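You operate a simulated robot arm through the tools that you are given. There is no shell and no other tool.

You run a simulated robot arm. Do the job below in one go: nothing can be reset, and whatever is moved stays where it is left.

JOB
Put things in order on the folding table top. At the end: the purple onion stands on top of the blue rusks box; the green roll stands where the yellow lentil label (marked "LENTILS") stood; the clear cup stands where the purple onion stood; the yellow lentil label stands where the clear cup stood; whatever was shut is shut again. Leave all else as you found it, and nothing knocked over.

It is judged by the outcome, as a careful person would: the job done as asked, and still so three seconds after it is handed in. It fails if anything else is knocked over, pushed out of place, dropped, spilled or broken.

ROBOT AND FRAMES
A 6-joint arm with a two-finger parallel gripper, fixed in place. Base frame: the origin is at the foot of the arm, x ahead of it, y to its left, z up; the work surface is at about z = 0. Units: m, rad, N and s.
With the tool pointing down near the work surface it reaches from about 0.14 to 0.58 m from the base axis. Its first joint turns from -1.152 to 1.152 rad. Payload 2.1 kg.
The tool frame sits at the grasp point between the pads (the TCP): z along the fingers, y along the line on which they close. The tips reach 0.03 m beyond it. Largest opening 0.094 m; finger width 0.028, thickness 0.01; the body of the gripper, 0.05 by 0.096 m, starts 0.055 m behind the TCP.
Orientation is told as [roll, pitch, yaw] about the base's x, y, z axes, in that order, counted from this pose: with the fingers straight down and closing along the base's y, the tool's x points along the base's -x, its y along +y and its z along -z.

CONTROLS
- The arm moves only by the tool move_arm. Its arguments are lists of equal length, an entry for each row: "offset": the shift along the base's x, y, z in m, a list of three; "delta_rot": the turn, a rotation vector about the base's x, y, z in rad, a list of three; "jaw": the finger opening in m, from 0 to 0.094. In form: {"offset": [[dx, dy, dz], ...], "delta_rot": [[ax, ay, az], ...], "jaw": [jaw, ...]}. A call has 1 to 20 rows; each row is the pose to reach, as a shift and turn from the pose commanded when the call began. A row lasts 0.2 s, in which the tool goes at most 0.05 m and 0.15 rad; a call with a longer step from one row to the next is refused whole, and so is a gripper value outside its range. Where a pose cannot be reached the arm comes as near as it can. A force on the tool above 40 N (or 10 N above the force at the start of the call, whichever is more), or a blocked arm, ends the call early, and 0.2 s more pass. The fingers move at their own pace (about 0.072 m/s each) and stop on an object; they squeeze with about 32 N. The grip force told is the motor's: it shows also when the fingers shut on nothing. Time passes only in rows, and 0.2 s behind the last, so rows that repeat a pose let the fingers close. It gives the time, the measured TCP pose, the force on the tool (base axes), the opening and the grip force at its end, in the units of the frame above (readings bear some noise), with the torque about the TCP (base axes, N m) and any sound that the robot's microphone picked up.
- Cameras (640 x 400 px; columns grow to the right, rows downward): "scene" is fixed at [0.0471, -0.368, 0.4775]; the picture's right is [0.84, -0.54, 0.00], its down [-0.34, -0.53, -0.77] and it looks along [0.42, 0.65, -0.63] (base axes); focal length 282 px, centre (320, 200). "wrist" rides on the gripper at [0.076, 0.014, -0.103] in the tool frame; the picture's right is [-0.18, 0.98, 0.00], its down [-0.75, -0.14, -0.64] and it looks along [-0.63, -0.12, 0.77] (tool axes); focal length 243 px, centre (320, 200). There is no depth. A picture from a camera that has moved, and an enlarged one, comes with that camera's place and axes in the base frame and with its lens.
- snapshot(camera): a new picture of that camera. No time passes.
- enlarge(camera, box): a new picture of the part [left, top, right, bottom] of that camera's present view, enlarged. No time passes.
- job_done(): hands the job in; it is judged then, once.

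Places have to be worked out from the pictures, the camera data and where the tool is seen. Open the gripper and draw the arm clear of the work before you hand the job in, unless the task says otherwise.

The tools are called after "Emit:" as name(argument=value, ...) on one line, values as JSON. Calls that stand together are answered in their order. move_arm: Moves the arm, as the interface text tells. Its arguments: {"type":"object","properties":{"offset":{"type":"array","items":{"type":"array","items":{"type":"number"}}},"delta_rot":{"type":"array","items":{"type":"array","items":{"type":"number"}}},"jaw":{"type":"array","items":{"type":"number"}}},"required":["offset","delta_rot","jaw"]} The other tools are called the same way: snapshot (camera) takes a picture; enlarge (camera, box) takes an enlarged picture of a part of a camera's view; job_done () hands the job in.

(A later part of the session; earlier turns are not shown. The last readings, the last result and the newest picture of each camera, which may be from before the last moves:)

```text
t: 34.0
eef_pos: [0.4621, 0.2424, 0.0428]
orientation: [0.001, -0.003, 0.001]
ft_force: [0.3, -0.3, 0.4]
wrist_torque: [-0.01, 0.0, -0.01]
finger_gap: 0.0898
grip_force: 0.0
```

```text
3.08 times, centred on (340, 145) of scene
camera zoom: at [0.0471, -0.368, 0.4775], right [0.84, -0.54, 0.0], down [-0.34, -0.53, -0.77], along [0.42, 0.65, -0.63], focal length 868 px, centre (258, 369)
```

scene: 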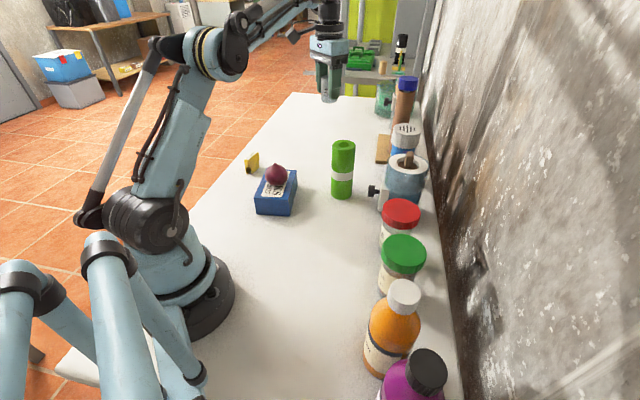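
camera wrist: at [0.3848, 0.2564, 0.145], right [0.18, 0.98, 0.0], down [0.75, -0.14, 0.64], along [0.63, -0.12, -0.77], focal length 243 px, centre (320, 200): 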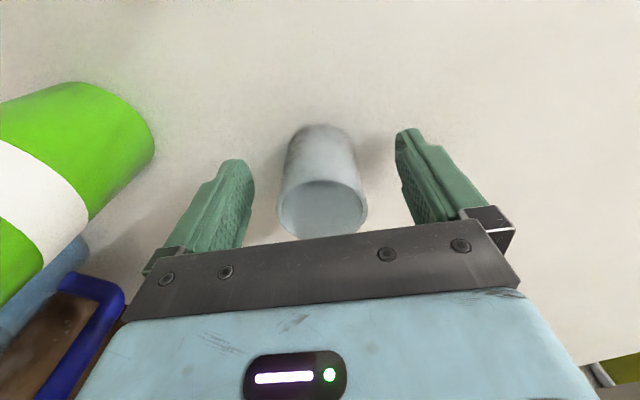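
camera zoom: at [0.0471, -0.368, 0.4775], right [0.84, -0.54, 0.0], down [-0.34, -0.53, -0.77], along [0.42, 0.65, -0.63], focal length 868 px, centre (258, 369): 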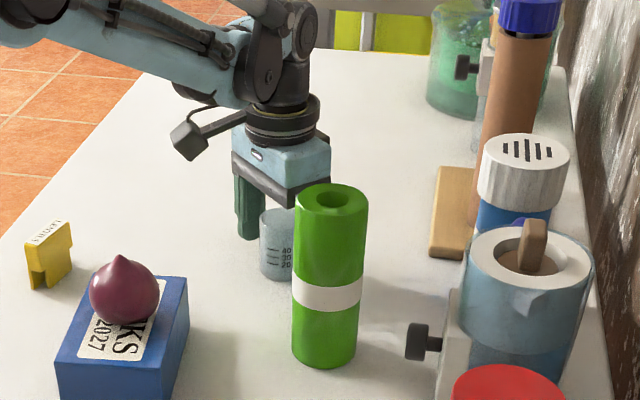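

The cup stands freely on the onion's old spot. I'll rise straight up, then move over the label with the gripper turned to yaw 0.58 so the fingers face its broad sides.

Emit:
move_arm(offset=[[0, 0, 0.015], [0, 0, 0.045], [0, 0, 0.09], [0, 0, 0.135], [0, 0, 0.175], [0, 0, 0.2], [0, 0, 0.2]], delta_rot=[[0, 0, 0], [0, 0, 0], [0, 0, 0], [0, 0, 0], [0, 0, 0], [0, 0, 0], [0, 0, 0]], jaw=[0.09, 0.09, 0.09, 0.09, 0.09, 0.09, 0.09])

Emit:
move_arm(offset=[[-0.032, 0.0185, 0], [-0.065, 0.0375, 0], [-0.0975, 0.0565, 0], [-0.13, 0.0753, 0], [-0.1625, 0.094, 0], [-0.195, 0.113, 0], [-0.195, 0.113, -0.03], [-0.195, 0.113, -0.06], [-0.195, 0.113, -0.06]], delta_rot=[[0, 0, 0.09], [0, 0, 0.18], [0, 0, 0.28], [0, 0, 0.38], [0, 0, 0.48], [0, 0, 0.56], [0, 0, 0.583], [0, 0, 0.583], [0, 0, 0.583]], jaw=[0.09, 0.09, 0.09, 0.09, 0.09, 0.09, 0.09, 0.09, 0.09])

Emit:
snapshot(camera="wrist")

Emit:
snapshot(camera="scene")

```text
t: 35.6
eef_pos: [0.4601, 0.2425, 0.2439]
orientation: [0.001, 0.0, 0.0]
ft_force: [0.1, 0.3, 0.0]
wrist_torque: [0.01, -0.02, -0.01]
finger_gap: 0.09
grip_force: 0.1
```

```text
t: 37.6
eef_pos: [0.2655, 0.3553, 0.1824]
orientation: [0.0, -0.001, 0.582]
ft_force: [0.0, -0.1, -1.3]
wrist_torque: [0.02, 0.04, -0.02]
finger_gap: 0.0901
grip_force: 0.1
```

```text
taken
camera wrist: at [0.1932, 0.3246, 0.2849], right [-0.39, 0.92, 0.0], down [0.71, 0.3, 0.64], along [0.59, 0.25, -0.77], focal length 243 px, centre (320, 200)
```

wrist: 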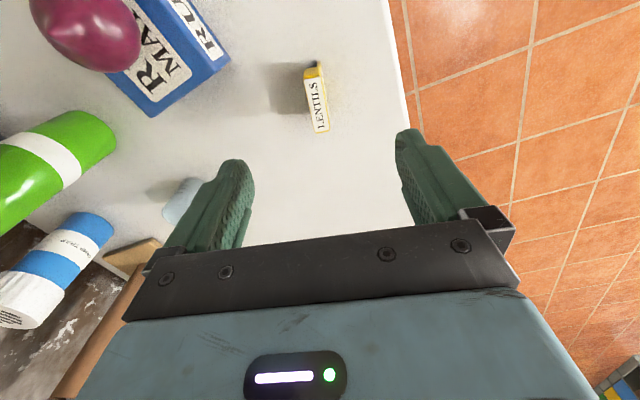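

```text
taken
```

scene: 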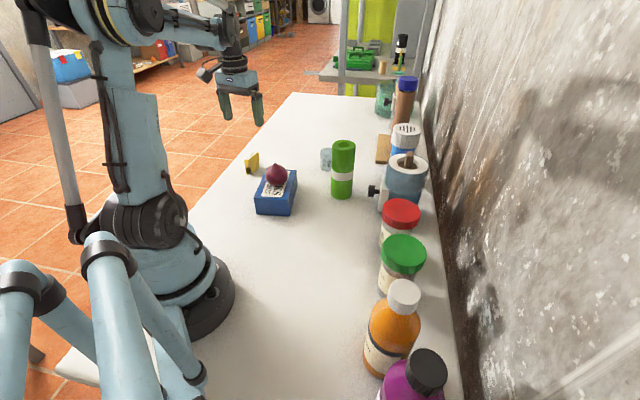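

The label is nearly under the tool. I'll enlarge the wrist view to measure its position and angle precisely.

Emit:
enlarge(camera="wrist", box=[285, 50, 355, 140])

Emit:
enlarge(camera="scene", box=[235, 95, 315, 220])

```text
4.44 times, centred on (320, 95) of wrist
camera zoom: at [0.1932, 0.3246, 0.2849], right [-0.39, 0.92, 0.0], down [0.71, 0.3, 0.64], along [0.59, 0.25, -0.77], focal length 1078 px, centre (320, 667)
```

zoom: 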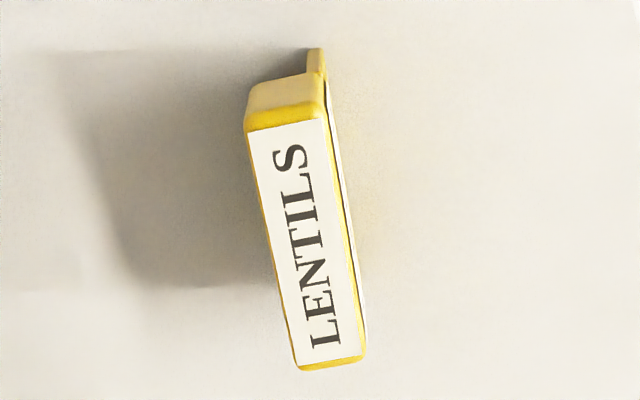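

```text
3.20 times, centred on (275, 158) of scene
camera zoom: at [0.0471, -0.368, 0.4775], right [0.84, -0.54, 0.0], down [-0.34, -0.53, -0.77], along [0.42, 0.65, -0.63], focal length 903 px, centre (464, 336)
```

zoom: 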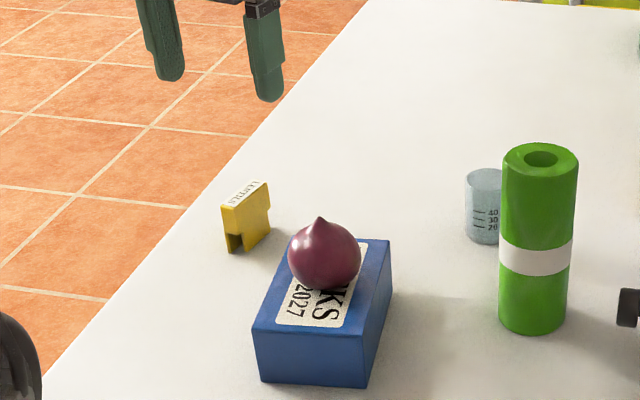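

The label is about 2 mm off the tool axis, with centre near (0.267, 0.352) and angle matched. I'll correct that, descend to TCP z of about 0.036, and check before closing.

Emit:
move_arm(offset=[[0.0008, -0.002, -0.03], [0.0008, -0.002, -0.065], [0.0008, -0.002, -0.1], [0.0008, -0.002, -0.125], [0.0008, -0.002, -0.14], [0.0008, -0.002, -0.146], [0.0008, -0.002, -0.146]], delta_rot=[[0, 0, -0.005], [0, 0, -0.005], [0, 0, -0.005], [0, 0, -0.005], [0, 0, -0.005], [0, 0, -0.005], [0, 0, -0.005]], jaw=[0.08, 0.07, 0.07, 0.07, 0.07, 0.07, 0.07])

Emit:
snapshot(camera="wrist")

Emit:
enlarge(camera="scene", box=[225, 120, 305, 200])

```text
t: 39.2
eef_pos: [0.2686, 0.3519, 0.0361]
orientation: [0.0, -0.001, 0.578]
ft_force: [-0.3, 0.0, 0.4]
wrist_torque: [0.0, 0.02, -0.02]
finger_gap: 0.0701
grip_force: 0.1
```

```text
taken
camera wrist: at [0.1957, 0.3227, 0.139], right [-0.38, 0.92, 0.0], down [0.71, 0.29, 0.64], along [0.59, 0.25, -0.77], focal length 243 px, centre (320, 200)
```

wrist: 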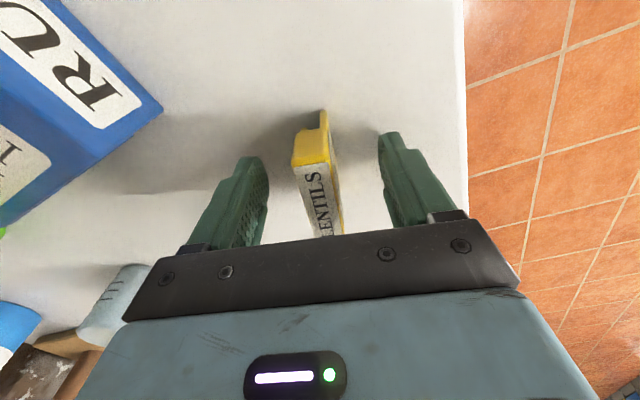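

```text
5.00 times, centred on (265, 160) of scene
camera zoom: at [0.0471, -0.368, 0.4775], right [0.84, -0.54, 0.0], down [-0.34, -0.53, -0.77], along [0.42, 0.65, -0.63], focal length 1411 px, centre (595, 400)
```

zoom: 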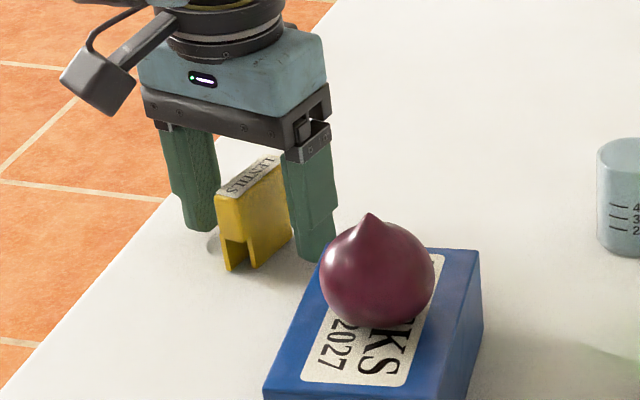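

The label stands squarely between the fingers with clearance to the box and onion. I'll close gently on it.

Emit:
move_arm(offset=[[0, 0, 0], [0, 0, 0], [0, 0, 0], [0, 0, 0], [0, 0, 0], [0, 0, 0]], delta_rot=[[0, 0, 0], [0, 0, 0], [0, 0, 0], [0, 0, 0], [0, 0, 0], [0, 0, 0]], jaw=[0.05, 0.035, 0.025, 0.018, 0.01, 0.005])

Emit:
snapshot(camera="wrist")

Emit:
enlarge(camera="scene", box=[225, 120, 305, 200])

```text
t: 40.6
eef_pos: [0.2681, 0.3533, 0.0362]
orientation: [0.0, -0.001, 0.578]
ft_force: [-0.1, 0.3, -1.3]
wrist_torque: [0.03, -0.03, 0.02]
finger_gap: 0.0202
grip_force: 31.4
```

```text
taken
camera wrist: at [0.1956, 0.3227, 0.1392], right [-0.38, 0.92, 0.0], down [0.71, 0.29, 0.64], along [0.59, 0.25, -0.77], focal length 243 px, centre (320, 200)
```

wrist: 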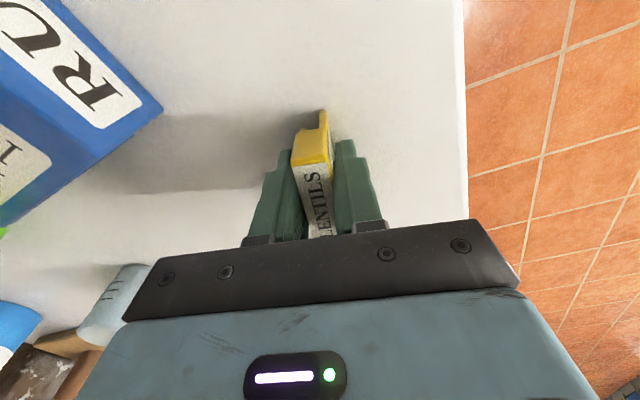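

```text
5.00 times, centred on (265, 160) of scene
camera zoom: at [0.0471, -0.368, 0.4775], right [0.84, -0.54, 0.0], down [-0.34, -0.53, -0.77], along [0.42, 0.65, -0.63], focal length 1411 px, centre (595, 400)
```

zoom: 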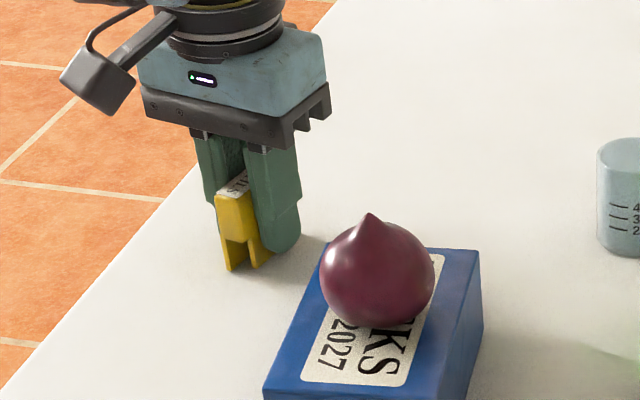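

The label is gripped at 0.020 m; its spot is (0.268, 0.352). I'll lift it straight up to z of 0.25.

Emit:
move_arm(offset=[[0, 0, 0.015], [0, 0, 0.04], [0, 0, 0.08], [0, 0, 0.12], [0, 0, 0.16], [0, 0, 0.2], [0, 0, 0.2137], [0, 0, 0.2137]], delta_rot=[[0, 0, 0], [0, 0, 0], [0, 0, 0], [0, 0, 0], [0, 0, 0], [0, 0, 0], [0, 0, 0], [0, 0, 0]], jaw=[0.005, 0.005, 0.005, 0.005, 0.005, 0.005, 0.005, 0.005])

Emit:
snapshot(camera="wrist")

Emit:
snapshot(camera="scene")

```text
t: 42.4
eef_pos: [0.2693, 0.3522, 0.2501]
orientation: [0.0, -0.002, 0.578]
ft_force: [-0.2, -0.2, 0.2]
wrist_torque: [-0.03, -0.01, -0.02]
finger_gap: 0.0203
grip_force: 31.8
```

```text
taken
camera wrist: at [0.1975, 0.3225, 0.3529], right [-0.38, 0.92, 0.0], down [0.71, 0.29, 0.64], along [0.59, 0.25, -0.77], focal length 243 px, centre (320, 200)
```

wrist: 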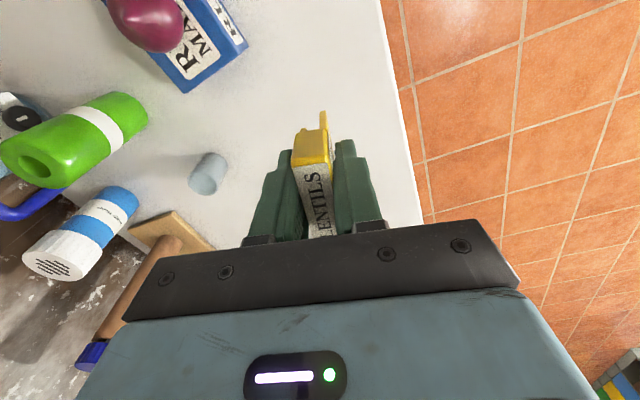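

```text
taken
```

scene: 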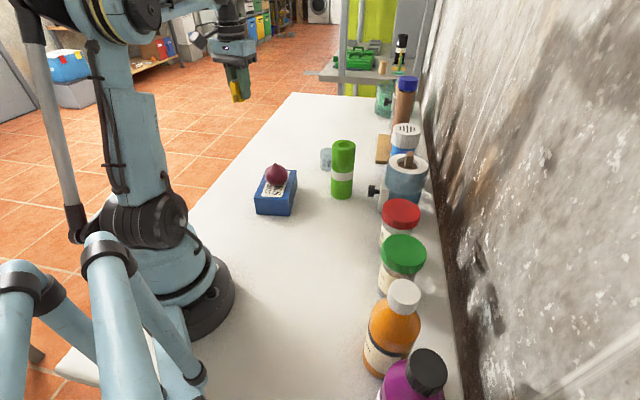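

The label is held upright and everything else stands as it was. I'll carry it to above the cup's old spot (0.138, -0.196), turning to yaw -0.61 as before.

Emit:
move_arm(offset=[[-0.0087, -0.0365, 0], [-0.0173, -0.0731, 0], [-0.026, -0.1096, 0], [-0.0346, -0.1461, 0], [-0.0433, -0.1827, 0], [-0.0519, -0.2192, 0], [-0.0606, -0.2557, 0], [-0.0692, -0.2923, 0], [-0.0779, -0.3288, 0], [-0.0865, -0.3653, 0], [-0.0952, -0.4019, 0], [-0.1038, -0.4384, 0], [-0.1125, -0.4749, 0], [-0.1211, -0.5115, 0], [-0.1298, -0.548, 0], [-0.1298, -0.548, 0]], delta_rot=[[0, 0, -0.079], [0, 0, -0.158], [0, 0, -0.238], [0, 0, -0.317], [0, 0, -0.396], [0, 0, -0.475], [0, 0, -0.554], [0, 0, -0.634], [0, 0, -0.713], [0, 0, -0.792], [0, 0, -0.871], [0, 0, -0.95], [0, 0, -1.03], [0, 0, -1.109], [0, 0, -1.188], [0, 0, -1.188]], jaw=[0.005, 0.005, 0.005, 0.005, 0.005, 0.005, 0.005, 0.005, 0.005, 0.005, 0.005, 0.005, 0.005, 0.005, 0.005, 0.005])

Emit:
snapshot(camera="wrist")

Emit:
snapshot(camera="scene")

```text
t: 45.8
eef_pos: [0.1391, -0.196, 0.2507]
orientation: [-0.001, -0.002, -0.61]
ft_force: [0.4, 0.1, 0.7]
wrist_torque: [0.01, 0.01, 0.03]
finger_gap: 0.0203
grip_force: 32.1
```

```text
taken
camera wrist: at [0.0828, -0.141, 0.3521], right [0.71, 0.7, 0.0], down [0.54, -0.55, 0.64], along [0.45, -0.46, -0.77], focal length 243 px, centre (320, 200)
```

wrist: 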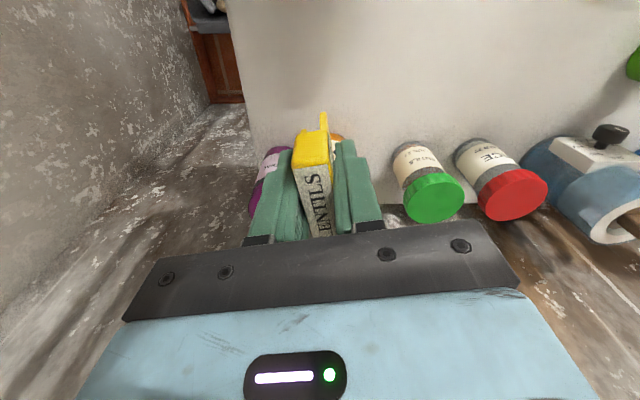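

```text
taken
```

scene: 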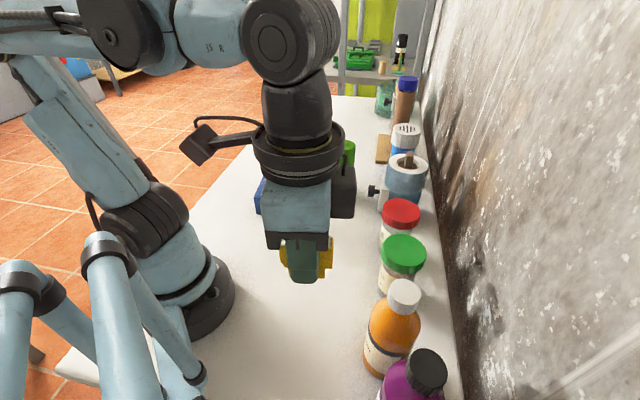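

The label is over the target, still upright. I'll lower it to about 4 mm above the expected contact height of 0.036.

Emit:
move_arm(offset=[[0, 0, -0.04], [0, 0, -0.08], [0, 0, -0.12], [0, 0, -0.155], [0, 0, -0.182], [0, 0, -0.2], [0, 0, -0.2095], [0, 0, -0.2095]], delta_rot=[[0, 0, 0], [0, 0, 0], [0, 0, 0], [0, 0, 0], [0, 0, 0], [0, 0, 0], [0, 0, 0], [0, 0, 0]], jaw=[0.005, 0.005, 0.005, 0.005, 0.005, 0.005, 0.005, 0.005])

Emit:
move_arm(offset=[[0, 0, -0.0015], [0, 0, -0.0025], [0, 0, -0.0025]], delta_rot=[[0, 0, 0], [0, 0, 0], [0, 0, 0]], jaw=[0.005, 0.005, 0.005])

Emit:
enlarge(camera="scene", box=[250, 280, 400, 400])

```text
t: 47.6
eef_pos: [0.1378, -0.196, 0.0405]
orientation: [-0.001, -0.002, -0.611]
ft_force: [0.5, -0.3, -0.3]
wrist_torque: [-0.01, 0.0, 0.02]
finger_gap: 0.0202
grip_force: 32.1
```

```text
t: 48.4
eef_pos: [0.1372, -0.1941, 0.0384]
orientation: [0.0, -0.002, -0.611]
ft_force: [0.0, 0.3, -0.3]
wrist_torque: [-0.03, 0.01, 0.01]
finger_gap: 0.0202
grip_force: 31.7
```

```text
3.33 times, centred on (325, 340) of scene
camera zoom: at [0.0471, -0.368, 0.4775], right [0.84, -0.54, 0.0], down [-0.34, -0.53, -0.77], along [0.42, 0.65, -0.63], focal length 940 px, centre (303, -267)
```

zoom: 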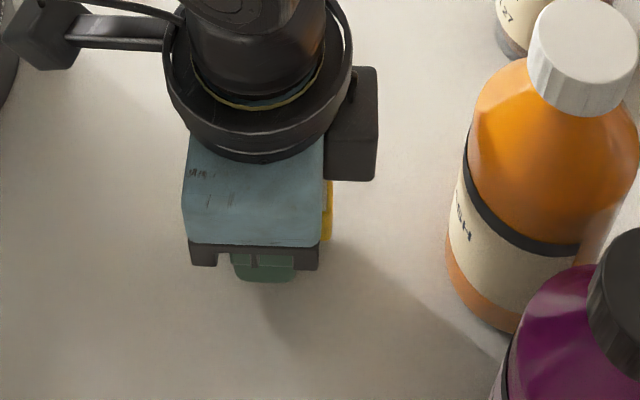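

No contact yet at commanded 0.038. I'll keep lowering in roughly 0.8 mm steps.

Emit:
move_arm(offset=[[0, 0, -0.0008], [0, 0, -0.0008]], delta_rot=[[0, 0, 0], [0, 0, 0]], jaw=[0.005, 0.005])

Emit:
move_arm(offset=[[0, 0, -0.0008], [0, 0, -0.0008]], delta_rot=[[0, 0, 0], [0, 0, 0]], jaw=[0.005, 0.005])

```text
t: 49.0
eef_pos: [0.1379, -0.1955, 0.0374]
orientation: [-0.001, -0.002, -0.611]
ft_force: [-0.3, -0.8, -0.5]
wrist_torque: [-0.01, -0.01, -0.02]
finger_gap: 0.0199
grip_force: 31.6
```

```text
t: 49.6
eef_pos: [0.1379, -0.1956, 0.037]
orientation: [0.0, -0.002, -0.611]
ft_force: [0.0, 0.7, 0.4]
wrist_torque: [-0.02, -0.01, 0.0]
finger_gap: 0.0201
grip_force: 32.3
```

Commanded height is now 0.0364 with still no contact. Another small step should reach the table.

Emit:
move_arm(offset=[[0, 0, -0.0007], [0, 0, -0.0007]], delta_rot=[[0, 0, 0], [0, 0, 0]], jaw=[0.005, 0.005])

```text
t: 50.2
eef_pos: [0.1377, -0.1947, 0.037]
orientation: [-0.001, -0.001, -0.61]
ft_force: [-2.4, 1.8, 22.8]
wrist_torque: [-0.01, -0.03, 0.0]
finger_gap: 0.0203
grip_force: 31.5
```

The label is on the table at 22.8 N. I'll ease up 0.6 mm and open slowly.

Emit:
move_arm(offset=[[0, 0, 0.0006], [0, 0, 0.0006]], delta_rot=[[0, 0, 0], [0, 0, 0]], jaw=[0.005, 0.005])

Emit:
move_arm(offset=[[0, 0, 0], [0, 0, 0], [0, 0, 0], [0, 0, 0], [0, 0, 0], [0, 0, 0], [0, 0, 0]], delta_rot=[[0, 0, 0], [0, 0, 0], [0, 0, 0], [0, 0, 0], [0, 0, 0], [0, 0, 0], [0, 0, 0]], jaw=[0.019, 0.022, 0.026, 0.034, 0.044, 0.056, 0.06])

Emit:
snapshot(camera="wrist")

Emit:
enlarge(camera="scene", box=[250, 280, 400, 400])

```text
t: 50.8
eef_pos: [0.1385, -0.1963, 0.0374]
orientation: [-0.001, -0.002, -0.612]
ft_force: [0.7, -0.7, -0.5]
wrist_torque: [0.0, 0.02, 0.02]
finger_gap: 0.0201
grip_force: 32.5
```

```text
t: 52.4
eef_pos: [0.1376, -0.1958, 0.0363]
orientation: [-0.001, 0.0, -0.61]
ft_force: [-0.3, 0.2, -0.2]
wrist_torque: [0.0, 0.02, -0.01]
finger_gap: 0.0601
grip_force: 0.0
```

```text
taken
camera wrist: at [0.0828, -0.1399, 0.1392], right [0.71, 0.7, 0.0], down [0.54, -0.55, 0.64], along [0.45, -0.46, -0.77], focal length 243 px, centre (320, 200)
```

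wrist: 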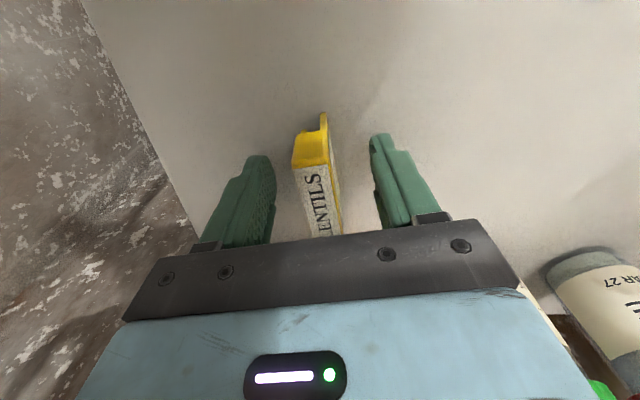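

```text
3.33 times, centred on (325, 340) of scene
camera zoom: at [0.0471, -0.368, 0.4775], right [0.84, -0.54, 0.0], down [-0.34, -0.53, -0.77], along [0.42, 0.65, -0.63], focal length 940 px, centre (303, -267)
```

zoom: 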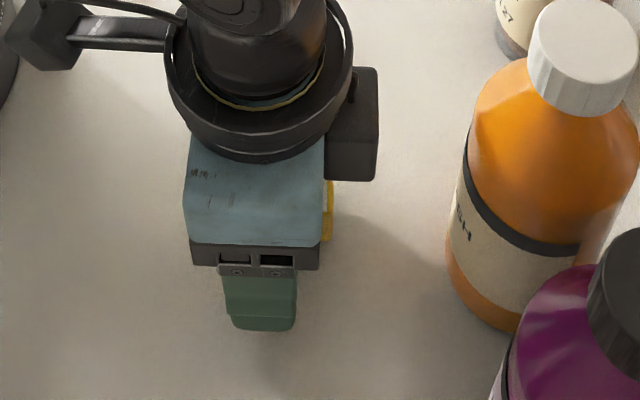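

The label is released and standing on the cup's old spot. I'll rise straight up to z of 0.28 and confirm it stays upright, then head for the roll.

Emit:
move_arm(offset=[[0, 0, 0.015], [0, 0, 0.045], [0, 0, 0.09], [0, 0, 0.135], [0, 0, 0.18], [0, 0, 0.22], [0, 0, 0.2437], [0, 0, 0.2437]], delta_rot=[[0, 0, 0], [0, 0, 0], [0, 0, 0], [0, 0, 0], [0, 0, 0], [0, 0, 0], [0, 0, 0], [0, 0, 0]], jaw=[0.06, 0.06, 0.06, 0.07, 0.08, 0.09, 0.094, 0.094])

Emit:
snapshot(camera="wrist")

Emit:
snapshot(camera="scene")

```text
t: 54.2
eef_pos: [0.1384, -0.1949, 0.2816]
orientation: [0.001, -0.002, -0.611]
ft_force: [-1.3, -0.3, -0.6]
wrist_torque: [0.02, 0.0, -0.03]
finger_gap: 0.0941
grip_force: 0.0
```

```text
taken
camera wrist: at [0.0822, -0.1402, 0.384], right [0.71, 0.7, 0.0], down [0.54, -0.55, 0.64], along [0.45, -0.46, -0.77], focal length 243 px, centre (320, 200)
```

wrist: 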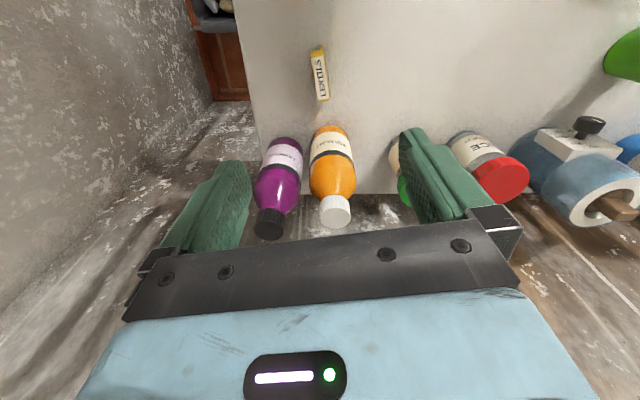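

```text
taken
```

scene: 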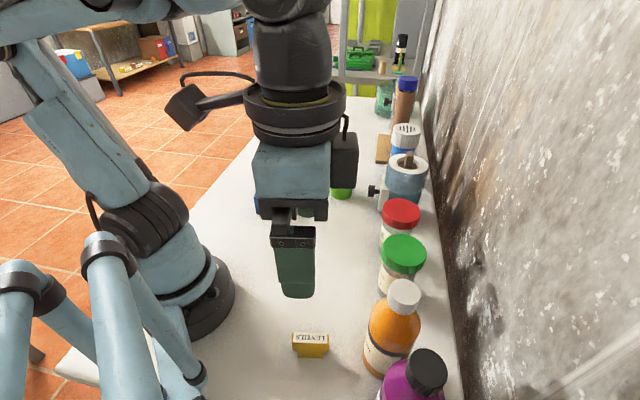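

The label stands upright on the cup's old spot. I'll travel at z of 0.28 to above the green roll near (0.428, 0.114), keeping this yaw so the fingers stay away from the grinder.

Emit:
move_arm(offset=[[0.0264, 0.0282, 0], [0.0527, 0.0564, 0], [0.0791, 0.0845, 0], [0.1055, 0.1127, 0], [0.1318, 0.1409, 0], [0.1582, 0.1691, 0], [0.1845, 0.1973, 0], [0.2109, 0.2255, 0], [0.2373, 0.2536, 0], [0.2636, 0.2818, 0], [0.29, 0.31, 0], [0.29, 0.31, 0]], delta_rot=[[0, 0, 0], [0, 0, 0], [0, 0, 0], [0, 0, 0], [0, 0, 0], [0, 0, 0], [0, 0, 0], [0, 0, 0], [0, 0, 0], [0, 0, 0], [0, 0, 0], [0, 0, 0]], jaw=[0.094, 0.094, 0.094, 0.094, 0.094, 0.094, 0.094, 0.094, 0.094, 0.094, 0.094, 0.094])

Emit:
snapshot(camera="wrist")

Emit:
snapshot(camera="scene")

```text
t: 56.8
eef_pos: [0.4277, 0.1139, 0.2816]
orientation: [0.001, -0.003, -0.611]
ft_force: [0.0, 0.1, 0.4]
wrist_torque: [-0.02, 0.01, 0.01]
finger_gap: 0.0939
grip_force: 0.2
```

```text
taken
camera wrist: at [0.3724, 0.1692, 0.3836], right [0.71, 0.7, 0.0], down [0.54, -0.55, 0.64], along [0.45, -0.46, -0.77], focal length 243 px, centre (320, 200)
```

wrist: 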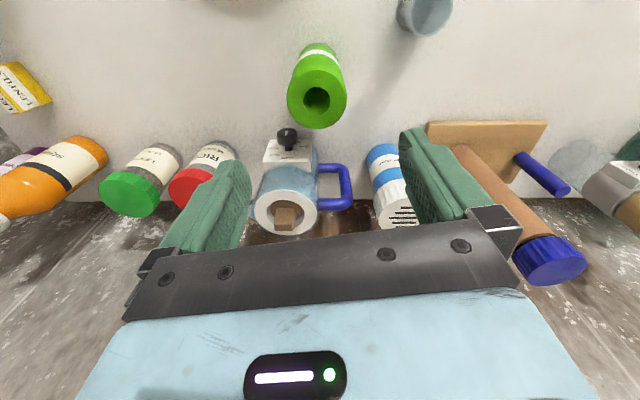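

```text
taken
```

scene: 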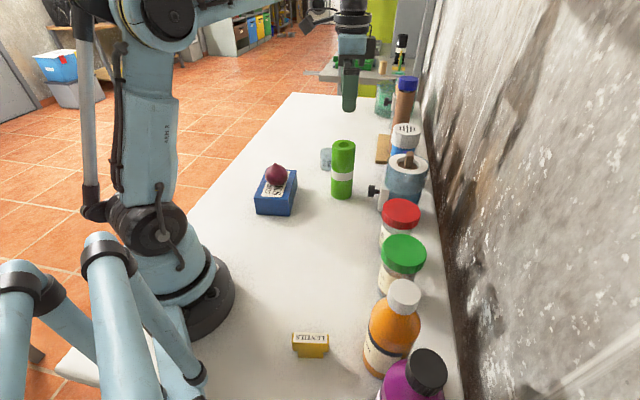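

The roll is just ahead of the tool axis in view. I'll enlarge to measure its top centre and base.

Emit:
enlarge(camera="wrist", box=[270, 30, 370, 140])

Emit:
enlarge(camera="wrist", box=[220, 20, 420, 240])

```text
3.64 times, centred on (320, 85) of wrist
camera zoom: at [0.3724, 0.1692, 0.3836], right [0.71, 0.7, 0.0], down [0.54, -0.55, 0.64], along [0.45, -0.46, -0.77], focal length 882 px, centre (320, 618)
```

zoom: 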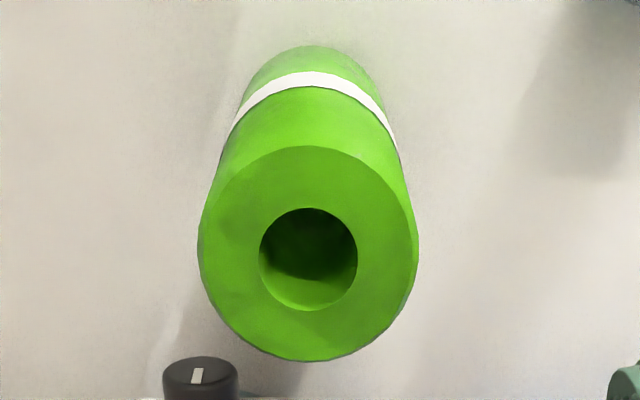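

```text
1.82 times, centred on (320, 130) of wrist
camera zoom: at [0.3724, 0.1692, 0.3836], right [0.71, 0.7, 0.0], down [0.54, -0.55, 0.64], along [0.45, -0.46, -0.77], focal length 441 px, centre (320, 327)
```

zoom: 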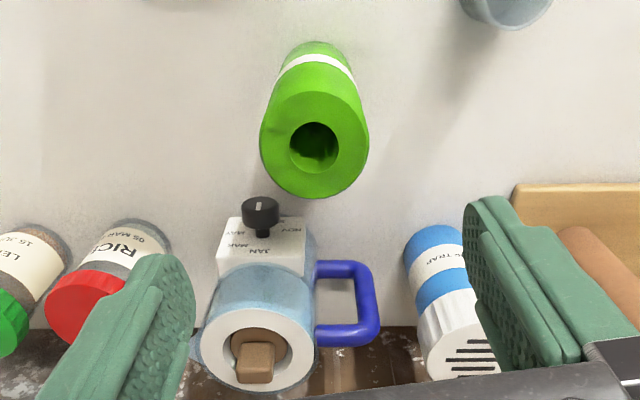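

The roll's axis works out to about (0.4225, 0.115). I'll shift there and descend to z of about 0.195, with the tips still above its top, and check again.

Emit:
move_arm(offset=[[-0.0055, 0.001, -0.02], [-0.0055, 0.001, -0.05], [-0.0055, 0.001, -0.075], [-0.0055, 0.001, -0.085], [-0.0055, 0.001, -0.085]], delta_rot=[[0, 0, 0], [0, 0, 0], [0, 0, 0], [0, 0, 0], [0, 0, 0]], jaw=[0.094, 0.094, 0.094, 0.094, 0.094])

Emit:
snapshot(camera="wrist")

Emit:
enlarge(camera="scene", box=[290, 80, 430, 220])

```text
t: 58.0
eef_pos: [0.4232, 0.1154, 0.1947]
orientation: [0.0, 0.0, -0.611]
ft_force: [0.7, -0.8, 0.1]
wrist_torque: [0.02, -0.01, 0.0]
finger_gap: 0.094
grip_force: 0.0
```

```text
taken
camera wrist: at [0.3677, 0.1704, 0.2974], right [0.71, 0.7, 0.0], down [0.54, -0.55, 0.64], along [0.45, -0.46, -0.77], focal length 243 px, centre (320, 200)
```

wrist: 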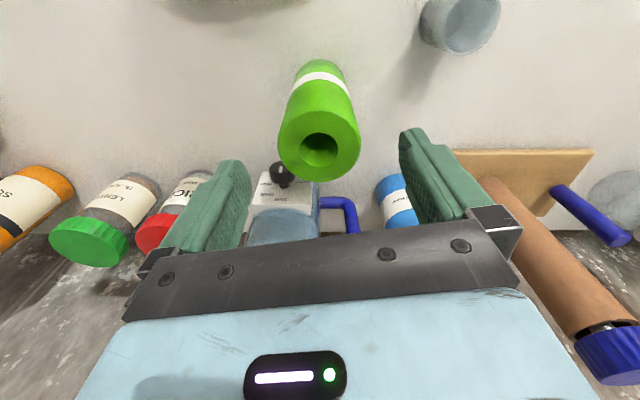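

```text
2.86 times, centred on (360, 150) of scene
camera zoom: at [0.0471, -0.368, 0.4775], right [0.84, -0.54, 0.0], down [-0.34, -0.53, -0.77], along [0.42, 0.65, -0.63], focal length 806 px, centre (206, 343)
```

zoom: 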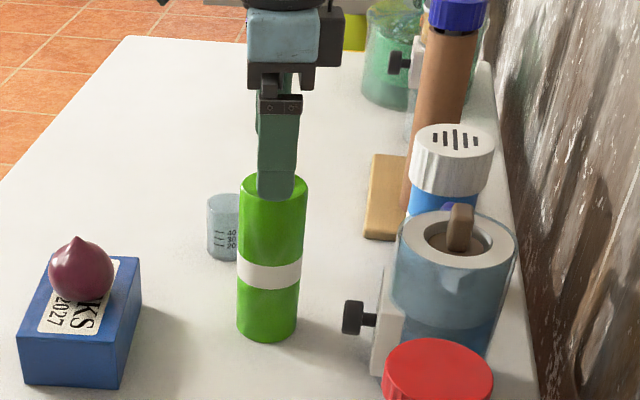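

The roll is centred between the fingers to within a couple of millimetres. I'll descend to TCP z of about 0.108 around its upper half; the gripper body stays above its top.

Emit:
move_arm(offset=[[-0.001, 0.001, -0.02], [-0.001, 0.001, -0.045], [-0.001, 0.001, -0.07], [-0.001, 0.001, -0.087], [-0.001, 0.001, -0.087]], delta_rot=[[0, 0, 0], [0, 0, 0], [0, 0, 0], [0, 0, 0], [0, 0, 0]], jaw=[0.094, 0.094, 0.094, 0.094, 0.094])

Emit:
snapshot(camera="wrist")

Emit:
enlarge(camera="scene", box=[290, 80, 430, 220])

```text
t: 59.2
eef_pos: [0.4217, 0.1178, 0.1088]
orientation: [0.0, -0.003, -0.611]
ft_force: [0.4, 0.3, -0.2]
wrist_torque: [0.02, 0.01, 0.01]
finger_gap: 0.094
grip_force: 0.1
```

```text
taken
camera wrist: at [0.3668, 0.1715, 0.2111], right [0.71, 0.7, 0.0], down [0.54, -0.55, 0.64], along [0.45, -0.46, -0.77], focal length 243 px, centre (320, 200)
```

wrist: 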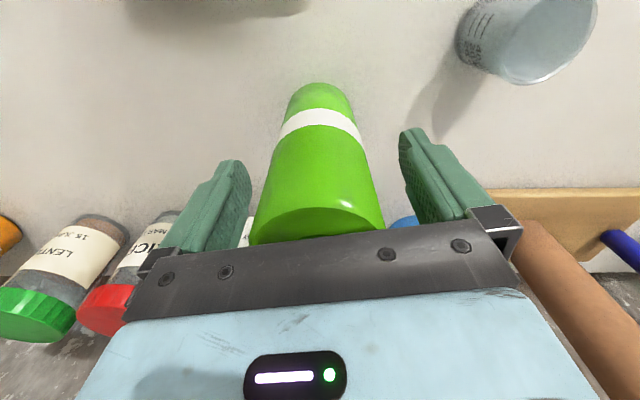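

```text
2.86 times, centred on (360, 150) of scene
camera zoom: at [0.0471, -0.368, 0.4775], right [0.84, -0.54, 0.0], down [-0.34, -0.53, -0.77], along [0.42, 0.65, -0.63], focal length 806 px, centre (206, 343)
```

zoom: 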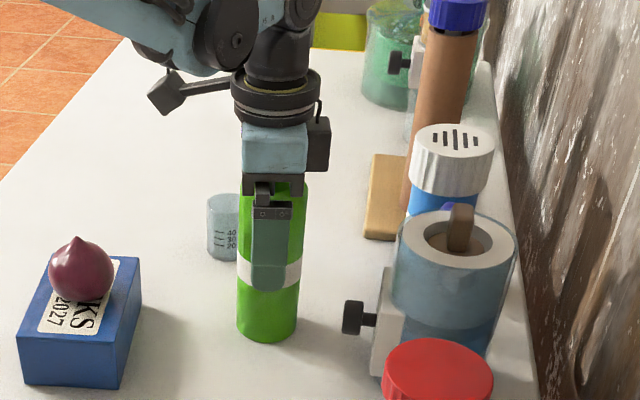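

No contact and the roll is centred between the fingers. I'll close on it now.

Emit:
move_arm(offset=[[0, 0, 0], [0, 0, 0], [0, 0, 0], [0, 0, 0], [0, 0, 0], [0, 0, 0]], delta_rot=[[0, 0, 0], [0, 0, 0], [0, 0, 0], [0, 0, 0], [0, 0, 0], [0, 0, 0]], jaw=[0.078, 0.068, 0.06, 0.052, 0.045, 0.04])

Emit:
snapshot(camera="wrist")

Emit:
enlarge(camera="scene", box=[290, 80, 430, 220])

```text
t: 60.6
eef_pos: [0.4213, 0.1161, 0.1091]
orientation: [-0.001, 0.0, -0.611]
ft_force: [1.0, -0.7, 0.5]
wrist_torque: [0.01, -0.05, 0.04]
finger_gap: 0.058
grip_force: 32.4
```

```text
taken
camera wrist: at [0.3668, 0.1715, 0.2115], right [0.71, 0.7, 0.0], down [0.54, -0.55, 0.64], along [0.45, -0.46, -0.77], focal length 243 px, centre (320, 200)
```

wrist: 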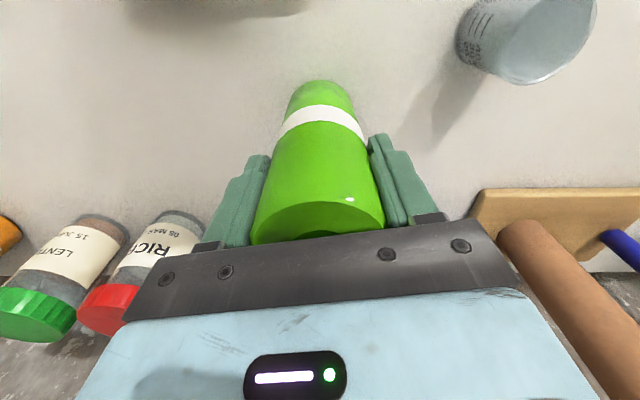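

```text
2.86 times, centred on (360, 150) of scene
camera zoom: at [0.0471, -0.368, 0.4775], right [0.84, -0.54, 0.0], down [-0.34, -0.53, -0.77], along [0.42, 0.65, -0.63], focal length 806 px, centre (206, 343)
```

zoom: 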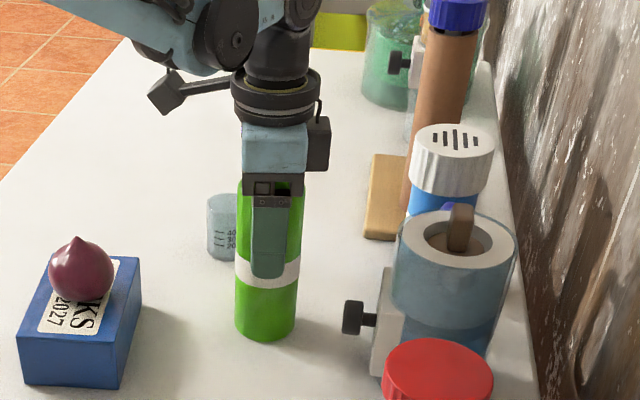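

The roll is gripped at 0.058. I'll lift it straight up to z of about 0.31, so its bottom clears everything by a wide margin.

Emit:
move_arm(offset=[[0, 0, 0.01], [0, 0, 0.03], [0, 0, 0.06], [0, 0, 0.095], [0, 0, 0.13], [0, 0, 0.165], [0, 0, 0.19], [0, 0, 0.2], [0, 0, 0.2]], delta_rot=[[0, 0, 0], [0, 0, 0], [0, 0, 0], [0, 0, 0], [0, 0, 0], [0, 0, 0], [0, 0, 0], [0, 0, 0], [0, 0, 0]], jaw=[0.04, 0.04, 0.04, 0.04, 0.04, 0.04, 0.04, 0.04, 0.04])

Emit:
snapshot(camera="wrist")

Emit:
snapshot(camera="scene")

```text
t: 62.6
eef_pos: [0.4219, 0.1159, 0.3092]
orientation: [-0.001, -0.001, -0.61]
ft_force: [0.3, -0.7, -2.8]
wrist_torque: [0.01, 0.02, 0.02]
finger_gap: 0.0573
grip_force: 32.2
```

```text
taken
camera wrist: at [0.3665, 0.1713, 0.4117], right [0.71, 0.7, 0.0], down [0.54, -0.55, 0.64], along [0.45, -0.46, -0.77], focal length 243 px, centre (320, 200)
```

wrist: 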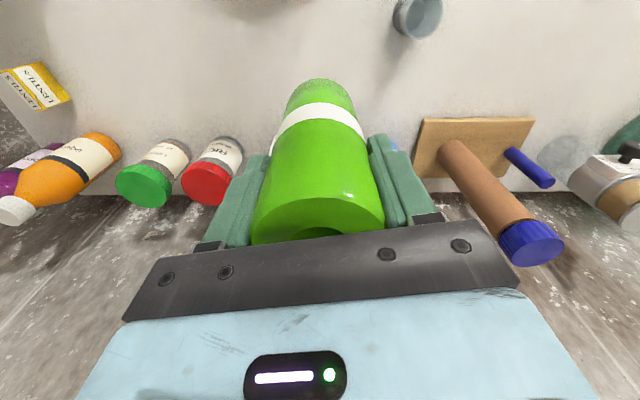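

```text
taken
```

scene: 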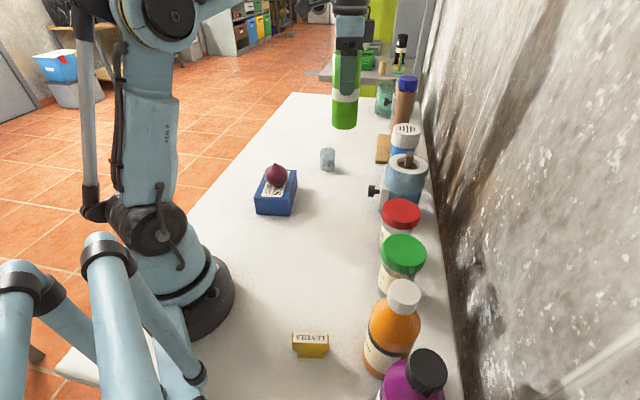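

The roll hangs upright in the grip. I'll carry it at this height to above the label's old spot (0.2675, 0.3525), turning to yaw 0.

Emit:
move_arm(offset=[[-0.0193, 0.0296, 0], [-0.0385, 0.0591, 0], [-0.0578, 0.0887, 0], [-0.077, 0.1183, 0], [-0.0963, 0.1478, 0], [-0.1155, 0.1774, 0], [-0.1348, 0.2069, 0], [-0.154, 0.2365, 0], [-0.154, 0.2365, 0]], delta_rot=[[0, 0, 0.07], [0, 0, 0.15], [0, 0, 0.23], [0, 0, 0.31], [0, 0, 0.39], [0, 0, 0.47], [0, 0, 0.55], [0, 0, 0.61], [0, 0, 0.61]], jaw=[0.04, 0.04, 0.04, 0.04, 0.04, 0.04, 0.04, 0.04, 0.04])

Emit:
snapshot(camera="wrist")

Emit:
snapshot(camera="scene")

```text
t: 64.6
eef_pos: [0.2669, 0.3537, 0.3086]
orientation: [0.001, -0.002, 0.001]
ft_force: [0.1, 0.1, -3.3]
wrist_torque: [0.01, 0.01, -0.02]
finger_gap: 0.057
grip_force: 32.4
```

```text
taken
camera wrist: at [0.1895, 0.3678, 0.4117], right [0.18, 0.98, 0.0], down [0.75, -0.14, 0.64], along [0.63, -0.12, -0.77], focal length 243 px, centre (320, 200)
```

wrist: 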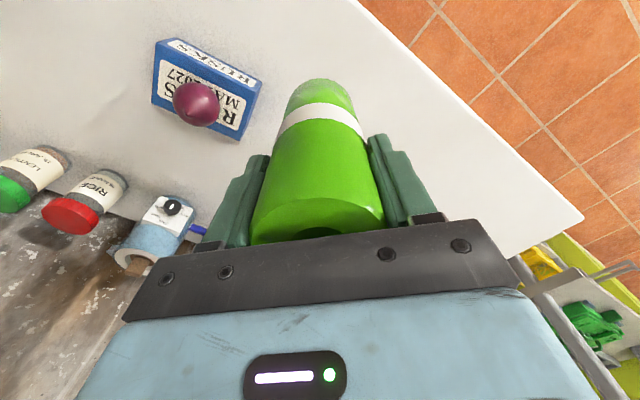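

```text
taken
```

scene: 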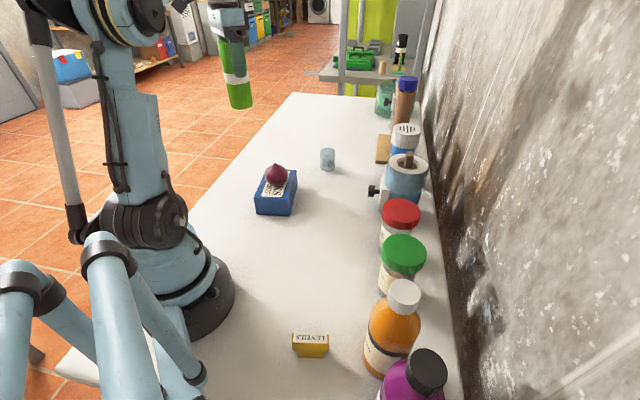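

The roll is over its target and clear of the box and onion. I'll lower it to about 4 mm above the table.

Emit:
move_arm(offset=[[0, 0, -0.035], [0, 0, -0.07], [0, 0, -0.105], [0, 0, -0.14], [0, 0, -0.168], [0, 0, -0.186], [0, 0, -0.196], [0, 0, -0.196]], delta_rot=[[0, 0, 0], [0, 0, 0], [0, 0, 0], [0, 0, 0], [0, 0, 0], [0, 0, 0], [0, 0, 0], [0, 0, 0]], jaw=[0.04, 0.04, 0.04, 0.04, 0.04, 0.04, 0.04, 0.04])

Emit:
snapshot(camera="wrist")

Emit:
enlarge(camera="scene", box=[205, 90, 305, 210])

```text
t: 66.4
eef_pos: [0.2683, 0.3546, 0.1133]
orientation: [0.001, -0.002, -0.001]
ft_force: [-0.3, 0.8, -2.9]
wrist_torque: [0.02, -0.02, 0.01]
finger_gap: 0.0574
grip_force: 31.9
```

```text
taken
camera wrist: at [0.1905, 0.369, 0.2154], right [0.18, 0.98, 0.0], down [0.75, -0.14, 0.64], along [0.63, -0.12, -0.77], focal length 243 px, centre (320, 200)
```

wrist: 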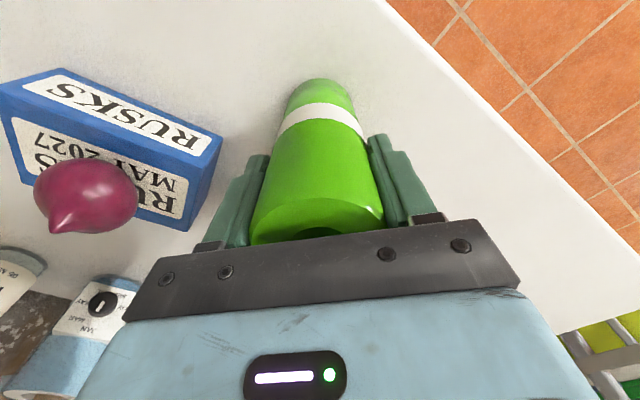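

```text
3.33 times, centred on (255, 150) of scene
camera zoom: at [0.0471, -0.368, 0.4775], right [0.84, -0.54, 0.0], down [-0.34, -0.53, -0.77], along [0.42, 0.65, -0.63], focal length 940 px, centre (537, 367)
```

zoom: 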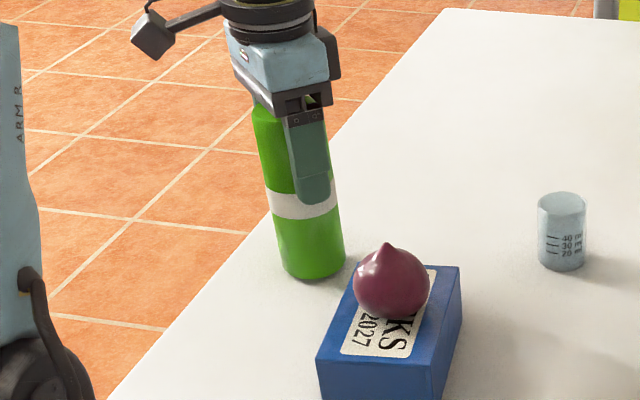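

The roll's base is right over the label's old spot in the scene view. I'll lower in small steps until I feel the table.

Emit:
move_arm(offset=[[0, 0, -0.0015], [0, 0, -0.0025], [0, 0, -0.0025]], delta_rot=[[0, 0, 0], [0, 0, 0], [0, 0, 0]], jaw=[0.04, 0.04, 0.04])

Emit:
move_arm(offset=[[0, 0, -0.0008], [0, 0, -0.0008]], delta_rot=[[0, 0, 0], [0, 0, 0]], jaw=[0.04, 0.04])

```text
t: 67.2
eef_pos: [0.2661, 0.3541, 0.1097]
orientation: [0.0, -0.001, 0.001]
ft_force: [-0.1, 0.2, -2.0]
wrist_torque: [-0.01, 0.0, 0.01]
finger_gap: 0.0573
grip_force: 32.1
```

```text
t: 67.8
eef_pos: [0.2665, 0.3534, 0.1096]
orientation: [-0.001, -0.001, 0.001]
ft_force: [-0.8, -0.9, 6.2]
wrist_torque: [-0.02, 0.27, 0.02]
finger_gap: 0.0571
grip_force: 32.3
```

First contact shows with a torque about y, so the roll touches on its near edge and is slightly tilted in the grip. I'll lower slightly more to let it pivot flat between the pads.

Emit:
move_arm(offset=[[0, 0, -0.0006], [0, 0, -0.0006]], delta_rot=[[0, 0, 0], [0, 0, 0]], jaw=[0.04, 0.04])

Emit:
enlarge(camera="scene", box=[205, 90, 305, 210])

Emit:
snapshot(camera="wrist")

```text
t: 68.4
eef_pos: [0.2678, 0.3544, 0.1084]
orientation: [0.0, -0.002, -0.001]
ft_force: [0.9, -0.9, 21.5]
wrist_torque: [-0.05, 0.41, 0.03]
finger_gap: 0.0575
grip_force: 32.0
```

```text
3.33 times, centred on (255, 150) of scene
camera zoom: at [0.047, -0.3681, 0.4774], right [0.84, -0.54, 0.0], down [-0.34, -0.53, -0.77], along [0.42, 0.65, -0.63], focal length 940 px, centre (537, 367)
```

zoom: 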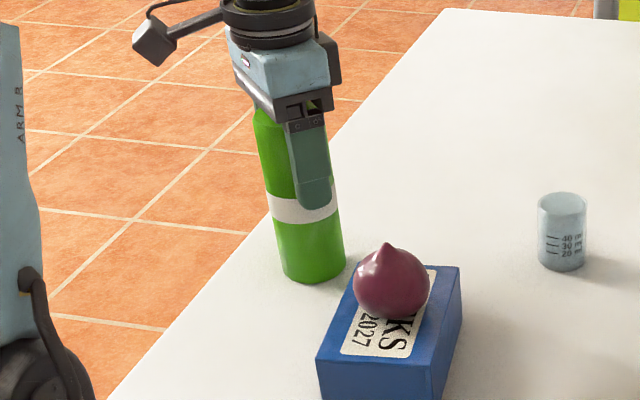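

```text
taken
camera wrist: at [0.1902, 0.3677, 0.2114], right [0.18, 0.98, 0.0], down [0.75, -0.14, 0.64], along [0.63, -0.12, -0.77], focal length 243 px, centre (320, 200)
```

wrist: 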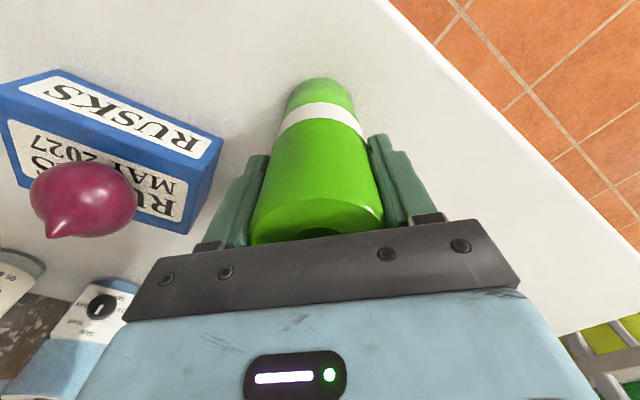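

The force is 21.5 N with the lever arm shrinking, so the roll is nearly flat on the table. I'll ease up slightly to relieve the force and then open slowly so it settles flat.

Emit:
move_arm(offset=[[0, 0, 0.0005], [0, 0, 0.0005]], delta_rot=[[0, 0, 0], [0, 0, 0]], jaw=[0.04, 0.04])

Emit:
move_arm(offset=[[0, 0, 0], [0, 0, 0], [0, 0, 0], [0, 0, 0], [0, 0, 0], [0, 0, 0], [0, 0, 0]], delta_rot=[[0, 0, 0], [0, 0, 0], [0, 0, 0], [0, 0, 0], [0, 0, 0], [0, 0, 0], [0, 0, 0]], jaw=[0.056, 0.058, 0.06, 0.066, 0.076, 0.088, 0.094])

Emit:
snapshot(camera="wrist")

Emit:
enlarge(camera="scene", box=[205, 90, 305, 210])

```text
t: 69.0
eef_pos: [0.268, 0.3539, 0.1101]
orientation: [-0.001, -0.002, 0.001]
ft_force: [1.2, 1.0, -1.1]
wrist_torque: [0.03, -0.02, 0.02]
finger_gap: 0.0573
grip_force: 32.2
```

```text
t: 70.6
eef_pos: [0.2672, 0.3526, 0.1093]
orientation: [-0.001, -0.003, 0.001]
ft_force: [-0.3, 0.1, -0.2]
wrist_torque: [-0.01, -0.01, 0.02]
finger_gap: 0.094
grip_force: 0.1
```

```text
taken
camera wrist: at [0.1901, 0.3677, 0.2117], right [0.18, 0.98, 0.0], down [0.75, -0.14, 0.64], along [0.63, -0.12, -0.77], focal length 243 px, centre (320, 200)
```

wrist: 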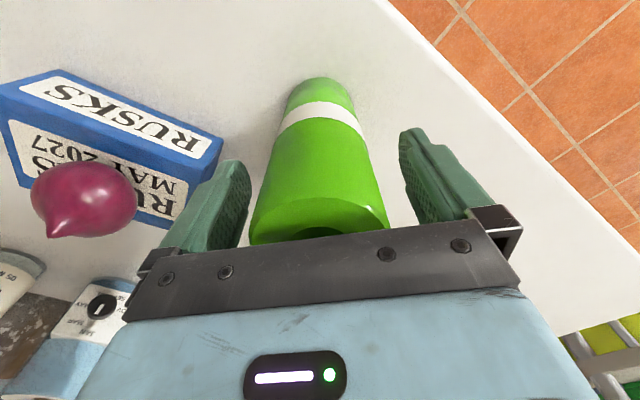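

```text
3.33 times, centred on (255, 150) of scene
camera zoom: at [0.0471, -0.368, 0.4775], right [0.84, -0.54, 0.0], down [-0.34, -0.53, -0.77], along [0.42, 0.65, -0.63], focal length 940 px, centre (537, 367)
```

zoom: 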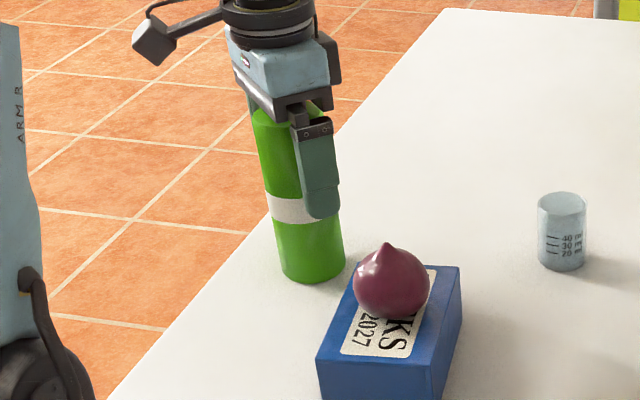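

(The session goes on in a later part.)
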